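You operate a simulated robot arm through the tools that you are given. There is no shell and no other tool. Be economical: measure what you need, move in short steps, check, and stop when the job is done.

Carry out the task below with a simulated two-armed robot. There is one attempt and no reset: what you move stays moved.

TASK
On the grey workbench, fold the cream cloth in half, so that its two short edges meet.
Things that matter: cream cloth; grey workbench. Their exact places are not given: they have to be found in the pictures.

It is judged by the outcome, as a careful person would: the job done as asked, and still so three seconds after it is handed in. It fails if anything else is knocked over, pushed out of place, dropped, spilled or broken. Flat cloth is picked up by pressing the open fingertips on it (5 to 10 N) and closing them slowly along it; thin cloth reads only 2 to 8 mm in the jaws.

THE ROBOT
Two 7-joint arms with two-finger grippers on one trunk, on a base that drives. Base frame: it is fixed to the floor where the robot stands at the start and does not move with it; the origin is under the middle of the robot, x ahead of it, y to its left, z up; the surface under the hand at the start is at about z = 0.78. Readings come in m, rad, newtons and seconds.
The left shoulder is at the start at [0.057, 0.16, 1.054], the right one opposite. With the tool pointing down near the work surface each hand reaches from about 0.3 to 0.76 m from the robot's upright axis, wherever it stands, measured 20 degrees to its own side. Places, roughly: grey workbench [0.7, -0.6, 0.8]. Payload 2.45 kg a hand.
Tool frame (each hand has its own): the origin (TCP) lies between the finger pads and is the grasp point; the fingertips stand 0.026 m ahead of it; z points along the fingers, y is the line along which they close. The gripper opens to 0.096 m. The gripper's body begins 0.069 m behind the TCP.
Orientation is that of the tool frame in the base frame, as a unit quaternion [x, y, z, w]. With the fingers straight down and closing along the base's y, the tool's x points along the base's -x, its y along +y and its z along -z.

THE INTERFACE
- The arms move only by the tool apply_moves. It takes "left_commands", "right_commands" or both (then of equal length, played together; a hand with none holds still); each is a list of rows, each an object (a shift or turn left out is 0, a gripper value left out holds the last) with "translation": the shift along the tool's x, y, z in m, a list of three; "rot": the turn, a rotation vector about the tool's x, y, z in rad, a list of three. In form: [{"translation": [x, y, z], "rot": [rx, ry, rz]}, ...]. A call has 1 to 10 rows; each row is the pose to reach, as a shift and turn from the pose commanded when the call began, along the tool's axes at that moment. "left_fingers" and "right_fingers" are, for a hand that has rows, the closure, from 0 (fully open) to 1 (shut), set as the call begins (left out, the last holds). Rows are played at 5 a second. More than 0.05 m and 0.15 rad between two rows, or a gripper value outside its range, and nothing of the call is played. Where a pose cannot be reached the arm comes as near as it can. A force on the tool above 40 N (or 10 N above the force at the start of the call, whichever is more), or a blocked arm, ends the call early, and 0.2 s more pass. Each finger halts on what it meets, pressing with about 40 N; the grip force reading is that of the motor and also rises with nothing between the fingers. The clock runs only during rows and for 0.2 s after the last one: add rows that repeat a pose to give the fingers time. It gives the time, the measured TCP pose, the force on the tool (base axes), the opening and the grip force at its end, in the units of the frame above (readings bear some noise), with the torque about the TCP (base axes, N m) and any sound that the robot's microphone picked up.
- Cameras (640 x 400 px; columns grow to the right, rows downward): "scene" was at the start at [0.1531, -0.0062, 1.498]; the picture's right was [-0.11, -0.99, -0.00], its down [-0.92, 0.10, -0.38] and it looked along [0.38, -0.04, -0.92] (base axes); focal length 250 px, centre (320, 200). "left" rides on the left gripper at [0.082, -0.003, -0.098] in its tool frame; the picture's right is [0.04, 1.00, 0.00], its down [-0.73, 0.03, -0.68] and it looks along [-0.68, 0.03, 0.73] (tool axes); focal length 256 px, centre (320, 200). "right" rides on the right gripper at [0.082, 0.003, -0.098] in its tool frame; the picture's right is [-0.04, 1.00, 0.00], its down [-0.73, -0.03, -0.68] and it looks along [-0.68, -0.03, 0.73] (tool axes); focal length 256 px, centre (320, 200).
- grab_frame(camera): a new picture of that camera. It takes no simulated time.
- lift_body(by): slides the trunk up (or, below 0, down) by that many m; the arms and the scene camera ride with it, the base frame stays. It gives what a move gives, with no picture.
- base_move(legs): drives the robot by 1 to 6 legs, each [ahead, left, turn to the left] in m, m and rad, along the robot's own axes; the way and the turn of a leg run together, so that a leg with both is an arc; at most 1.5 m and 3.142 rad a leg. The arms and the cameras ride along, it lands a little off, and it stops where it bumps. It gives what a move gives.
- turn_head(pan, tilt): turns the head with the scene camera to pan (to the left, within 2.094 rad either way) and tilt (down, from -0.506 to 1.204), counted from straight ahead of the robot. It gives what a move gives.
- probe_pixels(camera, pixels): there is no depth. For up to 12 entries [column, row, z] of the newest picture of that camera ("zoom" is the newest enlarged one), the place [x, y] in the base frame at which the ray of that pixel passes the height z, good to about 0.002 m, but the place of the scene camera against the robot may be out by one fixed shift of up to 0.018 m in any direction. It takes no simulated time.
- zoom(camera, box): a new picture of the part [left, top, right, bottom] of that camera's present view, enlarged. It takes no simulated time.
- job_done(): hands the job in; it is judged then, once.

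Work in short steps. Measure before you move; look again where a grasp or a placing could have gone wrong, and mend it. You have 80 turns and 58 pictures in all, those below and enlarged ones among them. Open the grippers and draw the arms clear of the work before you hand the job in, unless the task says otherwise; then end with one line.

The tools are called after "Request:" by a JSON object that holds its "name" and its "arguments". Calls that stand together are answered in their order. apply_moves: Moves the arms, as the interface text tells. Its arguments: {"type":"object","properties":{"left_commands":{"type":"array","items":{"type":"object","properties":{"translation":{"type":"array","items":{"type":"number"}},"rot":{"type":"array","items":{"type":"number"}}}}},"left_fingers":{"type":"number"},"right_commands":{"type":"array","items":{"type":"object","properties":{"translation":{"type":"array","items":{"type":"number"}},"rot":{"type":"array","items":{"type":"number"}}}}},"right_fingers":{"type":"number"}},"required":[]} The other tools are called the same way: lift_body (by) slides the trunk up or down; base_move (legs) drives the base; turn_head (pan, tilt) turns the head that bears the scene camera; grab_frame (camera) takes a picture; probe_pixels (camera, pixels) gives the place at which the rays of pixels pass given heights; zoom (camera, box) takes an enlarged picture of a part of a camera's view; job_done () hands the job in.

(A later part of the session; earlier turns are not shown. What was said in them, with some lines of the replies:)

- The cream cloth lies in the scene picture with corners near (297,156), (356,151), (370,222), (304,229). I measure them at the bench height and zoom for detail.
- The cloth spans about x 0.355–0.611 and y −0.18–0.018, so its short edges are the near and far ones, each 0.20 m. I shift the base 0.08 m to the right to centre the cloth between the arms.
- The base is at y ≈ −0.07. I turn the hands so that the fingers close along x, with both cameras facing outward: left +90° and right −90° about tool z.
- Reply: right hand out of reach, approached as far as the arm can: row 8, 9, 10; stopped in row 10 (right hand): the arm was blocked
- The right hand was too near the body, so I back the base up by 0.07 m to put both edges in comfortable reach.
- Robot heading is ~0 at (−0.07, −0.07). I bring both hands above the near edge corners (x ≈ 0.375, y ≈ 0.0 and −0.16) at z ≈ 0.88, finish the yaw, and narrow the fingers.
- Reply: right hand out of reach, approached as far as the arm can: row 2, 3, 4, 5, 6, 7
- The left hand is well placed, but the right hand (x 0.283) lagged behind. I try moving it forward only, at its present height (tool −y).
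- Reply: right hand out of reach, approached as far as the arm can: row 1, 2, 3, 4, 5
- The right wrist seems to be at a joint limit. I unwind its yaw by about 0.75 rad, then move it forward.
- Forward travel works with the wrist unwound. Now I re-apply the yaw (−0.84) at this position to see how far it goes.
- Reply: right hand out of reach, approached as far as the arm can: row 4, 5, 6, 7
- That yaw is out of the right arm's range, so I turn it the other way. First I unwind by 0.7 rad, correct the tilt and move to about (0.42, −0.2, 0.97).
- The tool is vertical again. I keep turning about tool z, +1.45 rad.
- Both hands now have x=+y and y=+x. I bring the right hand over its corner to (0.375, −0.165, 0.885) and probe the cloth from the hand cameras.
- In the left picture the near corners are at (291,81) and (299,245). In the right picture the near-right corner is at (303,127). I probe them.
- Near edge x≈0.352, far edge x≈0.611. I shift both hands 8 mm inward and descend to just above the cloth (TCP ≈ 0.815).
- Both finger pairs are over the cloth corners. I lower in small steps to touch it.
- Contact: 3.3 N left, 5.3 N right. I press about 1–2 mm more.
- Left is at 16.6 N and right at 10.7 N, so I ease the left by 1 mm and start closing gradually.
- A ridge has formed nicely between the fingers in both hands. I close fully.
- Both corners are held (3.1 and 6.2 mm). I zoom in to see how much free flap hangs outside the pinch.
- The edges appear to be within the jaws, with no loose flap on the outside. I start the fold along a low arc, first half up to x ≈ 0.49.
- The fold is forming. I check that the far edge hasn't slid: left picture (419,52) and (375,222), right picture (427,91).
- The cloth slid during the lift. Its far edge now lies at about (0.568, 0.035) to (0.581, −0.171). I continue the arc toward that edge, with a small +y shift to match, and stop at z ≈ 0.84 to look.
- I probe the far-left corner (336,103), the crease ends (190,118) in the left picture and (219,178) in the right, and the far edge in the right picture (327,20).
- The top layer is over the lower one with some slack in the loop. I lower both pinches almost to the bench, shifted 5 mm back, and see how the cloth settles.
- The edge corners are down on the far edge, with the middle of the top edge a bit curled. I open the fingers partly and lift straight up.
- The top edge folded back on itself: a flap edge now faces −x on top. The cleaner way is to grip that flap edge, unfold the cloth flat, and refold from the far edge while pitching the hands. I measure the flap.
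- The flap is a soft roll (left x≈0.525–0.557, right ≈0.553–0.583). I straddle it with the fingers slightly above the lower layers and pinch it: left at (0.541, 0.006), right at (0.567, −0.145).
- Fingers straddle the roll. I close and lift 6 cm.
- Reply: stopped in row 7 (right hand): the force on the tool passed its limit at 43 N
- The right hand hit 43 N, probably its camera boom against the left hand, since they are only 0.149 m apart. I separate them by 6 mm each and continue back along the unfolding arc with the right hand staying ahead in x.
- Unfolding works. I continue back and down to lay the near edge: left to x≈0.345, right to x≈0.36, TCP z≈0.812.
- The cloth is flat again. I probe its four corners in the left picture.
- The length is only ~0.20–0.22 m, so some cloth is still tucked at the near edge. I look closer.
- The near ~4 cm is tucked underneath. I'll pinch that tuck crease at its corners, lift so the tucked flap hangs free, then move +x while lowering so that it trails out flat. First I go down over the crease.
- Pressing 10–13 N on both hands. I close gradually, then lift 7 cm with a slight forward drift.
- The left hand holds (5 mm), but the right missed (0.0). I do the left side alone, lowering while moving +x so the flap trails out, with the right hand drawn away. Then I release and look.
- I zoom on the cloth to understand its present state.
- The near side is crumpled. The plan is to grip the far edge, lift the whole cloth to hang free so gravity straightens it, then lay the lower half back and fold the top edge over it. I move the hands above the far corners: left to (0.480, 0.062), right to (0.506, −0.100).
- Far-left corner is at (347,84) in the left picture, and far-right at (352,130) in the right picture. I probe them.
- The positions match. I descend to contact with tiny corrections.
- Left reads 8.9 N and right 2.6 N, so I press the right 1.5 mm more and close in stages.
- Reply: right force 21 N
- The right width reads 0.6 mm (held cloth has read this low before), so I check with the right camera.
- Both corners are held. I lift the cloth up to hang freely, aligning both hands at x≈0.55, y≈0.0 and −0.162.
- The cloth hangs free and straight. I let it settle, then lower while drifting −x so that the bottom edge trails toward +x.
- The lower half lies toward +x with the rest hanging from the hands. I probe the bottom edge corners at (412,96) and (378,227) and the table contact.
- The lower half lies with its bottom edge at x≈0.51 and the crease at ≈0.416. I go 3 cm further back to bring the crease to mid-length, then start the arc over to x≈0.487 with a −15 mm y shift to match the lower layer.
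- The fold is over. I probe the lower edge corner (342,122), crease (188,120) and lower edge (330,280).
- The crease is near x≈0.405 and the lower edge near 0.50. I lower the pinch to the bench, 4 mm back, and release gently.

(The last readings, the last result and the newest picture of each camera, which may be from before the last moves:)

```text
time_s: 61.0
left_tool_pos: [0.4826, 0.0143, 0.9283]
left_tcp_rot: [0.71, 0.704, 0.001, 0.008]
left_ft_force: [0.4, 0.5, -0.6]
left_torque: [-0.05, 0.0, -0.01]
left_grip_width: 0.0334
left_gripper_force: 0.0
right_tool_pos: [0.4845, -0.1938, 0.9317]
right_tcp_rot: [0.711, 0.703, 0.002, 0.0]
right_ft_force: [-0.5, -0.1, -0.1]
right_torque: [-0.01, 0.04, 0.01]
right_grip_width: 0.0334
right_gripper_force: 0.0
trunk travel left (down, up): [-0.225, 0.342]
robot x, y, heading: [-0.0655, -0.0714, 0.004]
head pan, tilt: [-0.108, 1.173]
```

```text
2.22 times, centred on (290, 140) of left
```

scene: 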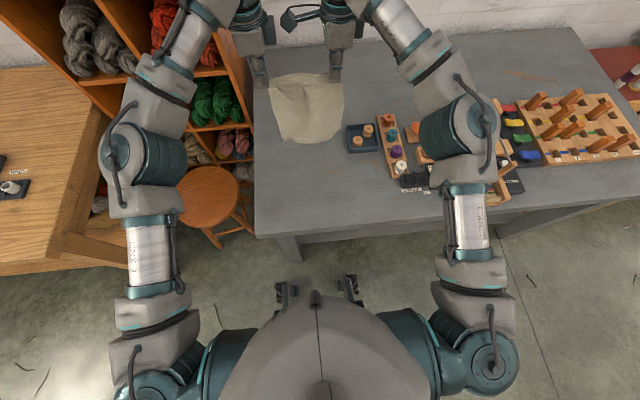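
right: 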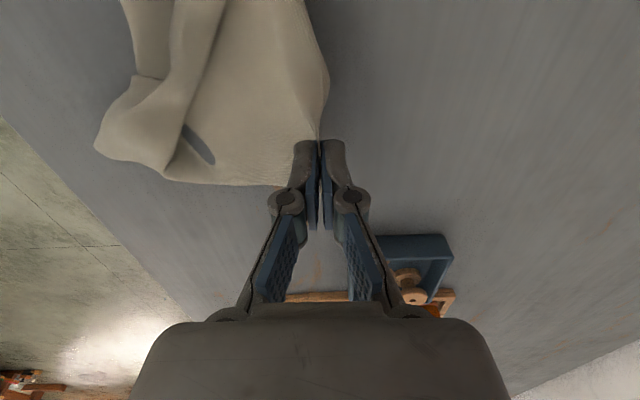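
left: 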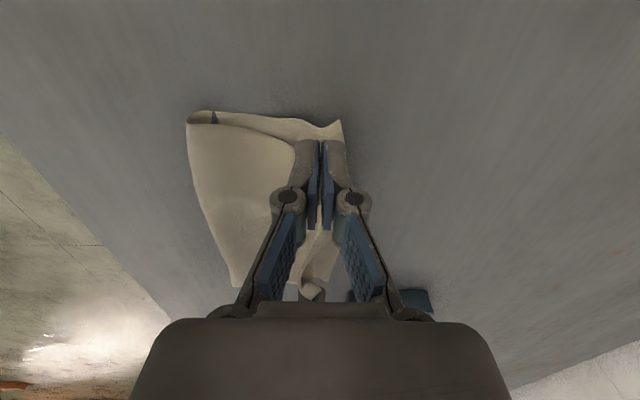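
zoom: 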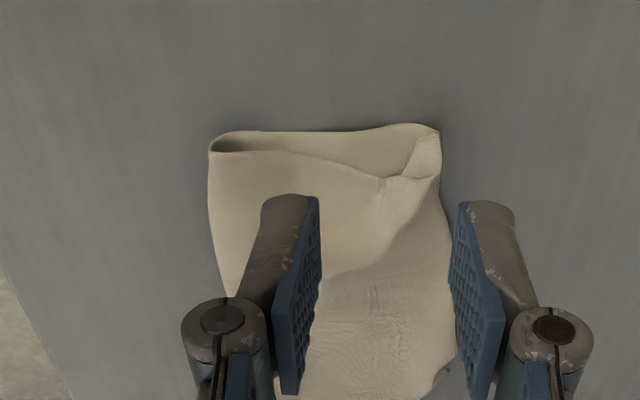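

The top layer now covers the lower one with its edge at the far side. I measure the edges in this zoom.

Request:
{"name": "probe_pixels", "arguments": {"camera": "zoom", "pixels": [[440, 130, 0.782], [437, 176, 0.785], [452, 260, 0.785], [455, 350, 0.785], [210, 147, 0.79], [435, 395, 0.782], [380, 178, 0.79]]}}

Request:
{"name": "zoom", "arguments": {"camera": "right", "box": [180, 0, 400, 150]}}

```text
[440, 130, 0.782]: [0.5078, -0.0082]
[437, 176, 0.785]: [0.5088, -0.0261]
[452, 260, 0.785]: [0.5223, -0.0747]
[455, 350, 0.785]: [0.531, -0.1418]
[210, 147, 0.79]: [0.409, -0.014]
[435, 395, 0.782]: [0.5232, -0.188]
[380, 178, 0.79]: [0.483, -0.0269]
```

```text
2.67 times, centred on (290, 75) of right
```

zoom: 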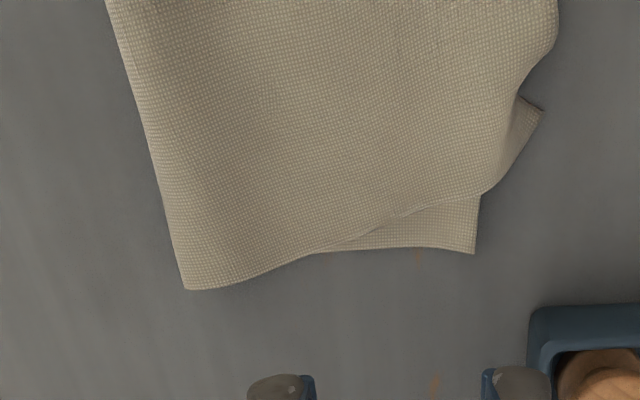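

On the right side the top corner seems tucked under near (485–543,100–195). I measure those points.

Request:
{"name": "probe_pixels", "arguments": {"camera": "zoom", "pixels": [[475, 253, 0.781], [543, 108, 0.783], [520, 95, 0.785], [555, 20, 0.785], [185, 288, 0.785], [482, 195, 0.785]]}}

```text
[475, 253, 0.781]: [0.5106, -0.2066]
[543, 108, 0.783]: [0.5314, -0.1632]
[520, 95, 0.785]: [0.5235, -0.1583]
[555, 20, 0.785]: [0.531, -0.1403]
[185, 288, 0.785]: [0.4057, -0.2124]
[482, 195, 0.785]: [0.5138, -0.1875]
```

The top edge overshoots the lower one by about 15–20 mm mid-right, and the right top corner is tucked under with its tip out at (0.531, −0.163). I'll draw that tip outward (−y) with closed fingertips. First I move the left hand away and position the right over the tip.

Request:
{"name": "apply_moves", "arguments": {"left_commands": [{"translation": [0.03, 0, 0]}, {"translation": [0.06, 0, 0]}, {"translation": [0.09, 0, 0]}, {"translation": [0.09, 0, 0]}, {"translation": [0.09, 0, 0]}, {"translation": [0.09, 0, 0]}, {"translation": [0.09, 0, 0]}], "right_commands": [{"translation": [0.01, 0.025, 0.02]}, {"translation": [0.019, 0.0455, 0.05]}, {"translation": [0.019, 0.0455, 0.085]}, {"translation": [0.019, 0.0455, 0.11]}, {"translation": [0.019, 0.0455, 0.12]}, {"translation": [0.019, 0.0455, 0.1245]}, {"translation": [0.019, 0.0455, 0.1245]}], "right_fingers": 1.0}}

```text
time_s: 62.6
left_tool_pos: [0.4809, 0.1068, 0.9272]
left_tcp_rot: [0.71, 0.705, 0.002, 0.009]
left_ft_force: [0.4, 0.3, -0.1]
left_torque: [-0.01, 0.01, 0.01]
left_grip_width: 0.0338
left_gripper_force: 0.0
right_tool_pos: [0.5276, -0.1755, 0.8071]
right_tcp_rot: [0.71, 0.704, 0.001, 0.001]
right_ft_force: [-0.7, 0.1, 0.2]
right_torque: [-0.01, -0.01, -0.03]
right_grip_width: 0.0
right_gripper_force: 28.6
trunk travel left (down, up): [-0.225, 0.342]
robot x, y, heading: [-0.0673, -0.0722, 0.001]
head pan, tilt: [-0.108, 1.173]
```

No force yet, so I press about 2 mm further, drag −y by 25 mm with a slight −x, then lift.

Request:
{"name": "apply_moves", "arguments": {"right_commands": [{"translation": [0, 0, 0.001]}, {"translation": [0, 0, 0.002]}, {"translation": [-0.006, -0.001, 0.002]}, {"translation": [-0.012, -0.003, 0.002]}, {"translation": [-0.018, -0.006, 0.002]}, {"translation": [-0.024, -0.01, 0.002]}, {"translation": [-0.024, -0.01, 0.002]}]}}

Request:
{"name": "apply_moves", "arguments": {"right_commands": [{"translation": [0, 0, -0.03]}, {"translation": [0, 0, -0.07]}, {"translation": [0, 0, -0.1]}, {"translation": [0, 0, -0.12]}, {"translation": [0, 0, -0.12]}]}}

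Request:
{"name": "zoom", "arguments": {"camera": "right", "box": [180, 0, 400, 150]}}

```text
time_s: 64.2
left_tool_pos: [0.4827, 0.1065, 0.9274]
left_tcp_rot: [0.71, 0.704, 0.002, 0.009]
left_ft_force: [-0.5, 0.0, 0.4]
left_torque: [0.03, 0.01, 0.0]
left_grip_width: 0.0335
left_gripper_force: 0.1
right_tool_pos: [0.5175, -0.2023, 0.8052]
right_tcp_rot: [0.711, 0.703, 0.003, 0.0]
right_ft_force: [1.0, 0.2, 10.1]
right_torque: [0.05, -0.01, 0.01]
right_grip_width: 0.0
right_gripper_force: 28.9
trunk travel left (down, up): [-0.225, 0.342]
robot x, y, heading: [-0.0682, -0.0735, 0.005]
head pan, tilt: [-0.108, 1.173]
```

```text
time_s: 65.4
left_tool_pos: [0.4829, 0.1043, 0.9273]
left_tcp_rot: [0.71, 0.704, 0.002, 0.009]
left_ft_force: [0.3, -0.1, 0.4]
left_torque: [0.0, 0.0, 0.02]
left_grip_width: 0.0334
left_gripper_force: 0.2
right_tool_pos: [0.518, -0.2049, 0.9243]
right_tcp_rot: [0.711, 0.703, 0.002, 0.0]
right_ft_force: [0.2, -0.6, 0.7]
right_torque: [0.0, -0.03, 0.05]
right_grip_width: 0.0002
right_gripper_force: 28.5
trunk travel left (down, up): [-0.225, 0.342]
robot x, y, heading: [-0.0672, -0.0705, 0.003]
head pan, tilt: [-0.108, 1.173]
```

```text
2.67 times, centred on (290, 75) of right
```

zoom: 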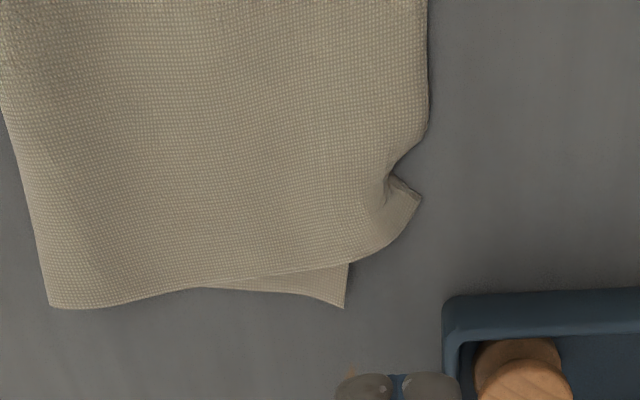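

The tucked corner came out well, leaving just a small pleat. I measure the overshoot of the top edge against the lower corner.

Request:
{"name": "probe_pixels", "arguments": {"camera": "zoom", "pixels": [[345, 308, 0.781], [422, 197, 0.783], [428, 130, 0.784], [428, 10, 0.784], [50, 306, 0.786], [390, 175, 0.785]]}}

```text
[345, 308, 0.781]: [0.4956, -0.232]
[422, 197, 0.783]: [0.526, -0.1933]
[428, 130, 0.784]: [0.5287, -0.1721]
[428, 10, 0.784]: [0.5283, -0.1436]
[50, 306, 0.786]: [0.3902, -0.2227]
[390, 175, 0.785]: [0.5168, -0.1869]
```

The lower layer moved along too: its corner is at (0.496, −0.232) against the top corner at (0.526, −0.193). I press on the exposed lower corner near (0.490, −0.231) and draw it +x/+y, staying clear of the tray.

Request:
{"name": "apply_moves", "arguments": {"right_commands": [{"translation": [-0.014, -0.014, 0.02]}, {"translation": [-0.026, -0.028, 0.05]}, {"translation": [-0.026, -0.028, 0.085]}, {"translation": [-0.026, -0.028, 0.11]}, {"translation": [-0.026, -0.028, 0.117]}, {"translation": [-0.026, -0.028, 0.1195]}, {"translation": [-0.026, -0.028, 0.1195]}]}}

```text
time_s: 67.0
left_tool_pos: [0.4836, 0.1062, 0.928]
left_tcp_rot: [0.71, 0.704, 0.001, 0.009]
left_ft_force: [0.3, -0.5, 0.2]
left_torque: [-0.01, 0.01, 0.0]
left_grip_width: 0.0337
left_gripper_force: 0.1
right_tool_pos: [0.4894, -0.2266, 0.8076]
right_tcp_rot: [0.711, 0.703, 0.002, 0.001]
right_ft_force: [0.1, -0.8, 4.5]
right_torque: [0.05, 0.05, 0.0]
right_grip_width: 0.0001
right_gripper_force: 28.3
trunk travel left (down, up): [-0.225, 0.342]
robot x, y, heading: [-0.0654, -0.0703, 0.003]
head pan, tilt: [-0.108, 1.173]
```

Contact at 4.5 N. I press 0.7 mm more and drag +x 22 mm and +y 10 mm, then lift and look.

Request:
{"name": "apply_moves", "arguments": {"right_commands": [{"translation": [0, 0, 0.0007]}, {"translation": [0.001, 0.005, 0.0007]}, {"translation": [0.003, 0.01, 0.0007]}, {"translation": [0.006, 0.015, 0.0007]}, {"translation": [0.01, 0.02, 0.0007]}, {"translation": [0.012, 0.022, 0.0007]}, {"translation": [0.012, 0.022, 0.0007]}]}}

Request:
{"name": "apply_moves", "arguments": {"right_commands": [{"translation": [0, 0, -0.03]}, {"translation": [0, 0, -0.07]}, {"translation": [0, 0, -0.11]}, {"translation": [-0.02, -0.03, -0.14]}, {"translation": [-0.02, -0.06, -0.16]}, {"translation": [-0.02, -0.06, -0.16]}]}}

Request:
{"name": "zoom", "arguments": {"camera": "left", "box": [180, 90, 430, 300]}}

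```text
time_s: 68.6
left_tool_pos: [0.4807, 0.106, 0.928]
left_tcp_rot: [0.71, 0.704, 0.002, 0.008]
left_ft_force: [0.7, -1.1, 0.3]
left_torque: [0.01, 0.02, 0.02]
left_grip_width: 0.0338
left_gripper_force: 0.0
right_tool_pos: [0.5116, -0.2148, 0.8058]
right_tcp_rot: [0.711, 0.703, 0.002, 0.001]
right_ft_force: [-1.1, -1.7, 14.0]
right_torque: [0.1, 0.14, 0.03]
right_grip_width: 0.0
right_gripper_force: 28.1
trunk travel left (down, up): [-0.225, 0.342]
robot x, y, heading: [-0.0693, -0.0707, 0.003]
head pan, tilt: [-0.108, 1.173]
```

```text
time_s: 70.0
left_tool_pos: [0.4839, 0.1049, 0.9263]
left_tcp_rot: [0.71, 0.704, 0.001, 0.008]
left_ft_force: [-0.3, 0.0, 0.1]
left_torque: [0.0, 0.02, 0.0]
left_grip_width: 0.0334
left_gripper_force: 0.0
right_tool_pos: [0.4488, -0.2342, 0.9652]
right_tcp_rot: [0.711, 0.703, 0.001, 0.0]
right_ft_force: [-0.1, 0.1, -0.1]
right_torque: [0.01, -0.01, 0.01]
right_grip_width: 0.0001
right_gripper_force: 28.5
trunk travel left (down, up): [-0.225, 0.342]
robot x, y, heading: [-0.0703, -0.0763, 0.003]
head pan, tilt: [-0.108, 1.173]
```

```text
1.90 times, centred on (305, 195) of left
```

zoom: 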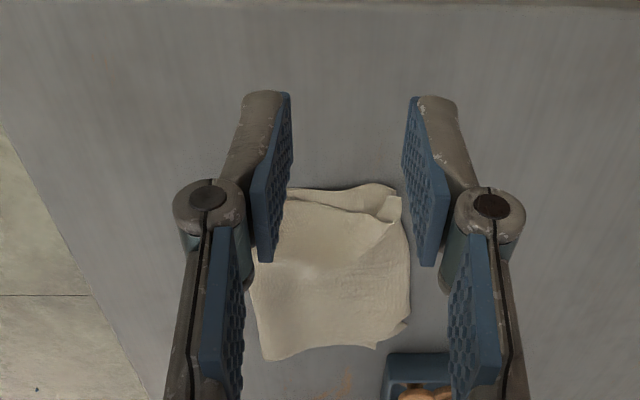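

I measure the corners in this zoom.

Request:
{"name": "probe_pixels", "arguments": {"camera": "zoom", "pixels": [[401, 197, 0.783], [402, 222, 0.784], [411, 275, 0.784], [406, 327, 0.783], [375, 349, 0.781], [265, 360, 0.785], [288, 188, 0.785]]}}

```text
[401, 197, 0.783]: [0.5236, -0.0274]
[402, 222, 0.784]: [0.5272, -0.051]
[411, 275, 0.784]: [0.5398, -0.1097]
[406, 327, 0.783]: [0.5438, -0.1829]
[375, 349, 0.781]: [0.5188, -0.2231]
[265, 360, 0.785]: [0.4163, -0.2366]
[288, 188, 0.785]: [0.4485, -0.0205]
```

The top edge overshoots by 4–24 mm (mid and right). I press only the overhanging top part at (0.541, −0.172) and draw it back −x and −y, without touching the lower layer.

Request:
{"name": "apply_moves", "arguments": {"right_commands": [{"translation": [0.02, 0.03, 0]}, {"translation": [0.04, 0.06, 0.01]}, {"translation": [0.062, 0.092, 0.04]}, {"translation": [0.062, 0.092, 0.08]}, {"translation": [0.062, 0.092, 0.12]}, {"translation": [0.062, 0.092, 0.148]}, {"translation": [0.062, 0.092, 0.158]}, {"translation": [0.062, 0.092, 0.159]}, {"translation": [0.062, 0.092, 0.159]}]}}

```text
time_s: 72.0
left_tool_pos: [0.4831, 0.1073, 0.9266]
left_tcp_rot: [0.709, 0.705, 0.002, 0.009]
left_ft_force: [-0.6, 0.4, 0.1]
left_torque: [-0.04, -0.05, 0.0]
left_grip_width: 0.0338
left_gripper_force: 0.0
right_tool_pos: [0.5456, -0.1726, 0.807]
right_tcp_rot: [0.711, 0.704, 0.001, 0.001]
right_ft_force: [-0.3, -1.5, 2.7]
right_torque: [0.01, 0.01, -0.01]
right_grip_width: 0.0
right_gripper_force: 28.7
trunk travel left (down, up): [-0.225, 0.342]
robot x, y, heading: [-0.072, -0.0746, 0.002]
head pan, tilt: [-0.108, 1.173]
```

Light contact (2.7 N). I drag −x 14 mm and −y 18 mm, lift, then repeat a −x drag at mid-edge (y≈−0.115).

Request:
{"name": "apply_moves", "arguments": {"right_commands": [{"translation": [0, 0, 0.0008]}, {"translation": [-0.004, -0.004, 0.0008]}, {"translation": [-0.009, -0.008, 0.0008]}, {"translation": [-0.014, -0.011, 0.0008]}, {"translation": [-0.018, -0.014, 0.0008]}, {"translation": [-0.018, -0.014, 0.0008]}, {"translation": [-0.018, -0.014, -0.02]}, {"translation": [-0.018, -0.014, -0.05]}, {"translation": [-0.018, -0.014, -0.05]}]}}

Request:
{"name": "apply_moves", "arguments": {"right_commands": [{"translation": [0.025, 0.005, 0]}, {"translation": [0.05, 0.01, 0]}, {"translation": [0.075, 0.012, 0.02]}, {"translation": [0.075, 0.012, 0.04]}, {"translation": [0.075, 0.012, 0.0505]}, {"translation": [0.075, 0.008, 0.0508]}, {"translation": [0.075, 0.003, 0.0508]}, {"translation": [0.075, -0.001, 0.0508]}, {"translation": [0.075, -0.001, 0.03]}, {"translation": [0.075, -0.001, -0.01]}]}}

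Request:
{"name": "apply_moves", "arguments": {"right_commands": [{"translation": [-0.03, 0, -0.03]}, {"translation": [-0.06, -0.02, -0.06]}, {"translation": [-0.1, -0.04, -0.07]}, {"translation": [-0.13, -0.07, -0.08]}, {"translation": [-0.15, -0.1, -0.09]}, {"translation": [-0.15, -0.1, -0.09]}], "left_commands": [{"translation": [0.01, 0, -0.02]}, {"translation": [0.02, -0.02, -0.04]}, {"translation": [0.03, -0.04, -0.06]}, {"translation": [0.03, -0.06, -0.08]}, {"translation": [0.03, -0.08, -0.1]}, {"translation": [0.03, -0.08, -0.1]}], "right_fingers": 0.3, "left_fingers": 0.3}}

Request:
{"name": "zoom", "arguments": {"camera": "scene", "box": [250, 120, 390, 220]}}

```text
time_s: 74.0
left_tool_pos: [0.4826, 0.1053, 0.9273]
left_tcp_rot: [0.709, 0.705, 0.001, 0.01]
left_ft_force: [0.5, 0.2, 0.5]
left_torque: [-0.04, 0.02, 0.0]
left_grip_width: 0.0335
left_gripper_force: 0.1
right_tool_pos: [0.5296, -0.191, 0.8574]
right_tcp_rot: [0.712, 0.703, 0.001, 0.0]
right_ft_force: [0.2, -0.2, -0.4]
right_torque: [0.02, 0.01, -0.02]
right_grip_width: 0.0
right_gripper_force: 28.8
trunk travel left (down, up): [-0.225, 0.342]
robot x, y, heading: [-0.0712, -0.0731, 0.001]
head pan, tilt: [-0.108, 1.173]
```

```text
time_s: 76.2
left_tool_pos: [0.481, 0.1061, 0.9257]
left_tcp_rot: [0.71, 0.704, 0.002, 0.009]
left_ft_force: [0.2, -0.3, -0.8]
left_torque: [-0.02, 0.0, 0.01]
left_grip_width: 0.0338
left_gripper_force: 0.1
right_tool_pos: [0.5284, -0.1137, 0.8677]
right_tcp_rot: [0.711, 0.703, 0.001, 0.001]
right_ft_force: [0.0, 0.2, -0.1]
right_torque: [0.0, -0.02, -0.02]
right_grip_width: 0.0
right_gripper_force: 28.3
trunk travel left (down, up): [-0.225, 0.342]
robot x, y, heading: [-0.0678, -0.0729, 0.004]
head pan, tilt: [-0.108, 1.173]
```

```text
time_s: 77.6
left_tool_pos: [0.4037, 0.1385, 1.0254]
left_tcp_rot: [0.709, 0.705, 0.0, 0.01]
left_ft_force: [0.1, 0.7, -0.5]
left_torque: [0.0, 0.03, 0.0]
left_grip_width: 0.0672
left_gripper_force: 0.1
right_tool_pos: [0.4279, -0.2654, 0.9538]
right_tcp_rot: [0.711, 0.703, 0.002, 0.0]
right_ft_force: [0.5, -0.3, -0.2]
right_torque: [0.01, 0.0, -0.02]
right_grip_width: 0.0669
right_gripper_force: 0.0
trunk travel left (down, up): [-0.225, 0.342]
robot x, y, heading: [-0.0699, -0.0711, -0.001]
head pan, tilt: [-0.108, 1.173]
```

```text
4.00 times, centred on (320, 170) of scene
```

zoom: 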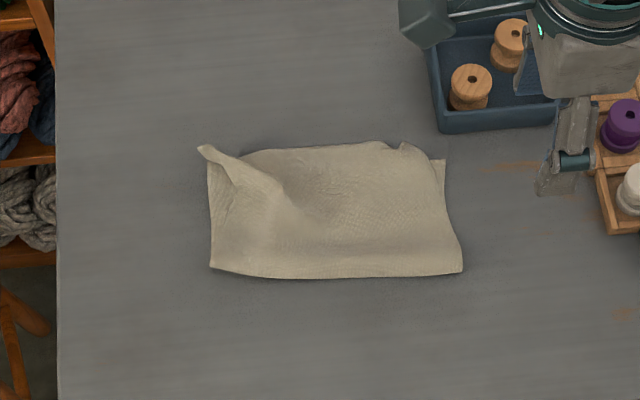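

The cloth is folded with its far edges close; only the left far corner is ruffled, around (200–285, 145–205). I measure it.

Request:
{"name": "probe_pixels", "arguments": {"camera": "zoom", "pixels": [[200, 148, 0.785], [242, 155, 0.785], [380, 143, 0.783], [445, 160, 0.782], [402, 145, 0.783], [212, 268, 0.785], [462, 271, 0.785], [280, 200, 0.79]]}}

```text
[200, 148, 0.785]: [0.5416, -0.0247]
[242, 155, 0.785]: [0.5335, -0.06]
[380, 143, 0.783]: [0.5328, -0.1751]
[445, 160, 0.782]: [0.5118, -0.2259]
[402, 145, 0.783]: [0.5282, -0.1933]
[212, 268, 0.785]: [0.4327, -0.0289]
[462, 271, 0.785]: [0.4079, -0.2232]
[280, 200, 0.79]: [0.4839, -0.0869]
```

The edges lie within about 1–2 cm of each other. The grippers are open, both arms are clear, nothing else has been disturbed, and no pictures are left for further corrections. I hand it in.

Request:
{"name": "job_done", "arguments": {}}

```text
The job is handed in.
```

The cream cloth is folded in half on the grey workbench, but not neatly. Its short edges lie about 1–2 cm apart, and by the last measurements the corners are 2–3 cm out sideways. The far-left corner is still ruffled, and I had no pictures left to check any further fix. Nothing else looked disturbed in the last picture; one earlier move stopped at 43 N, probably where the two hands touched.
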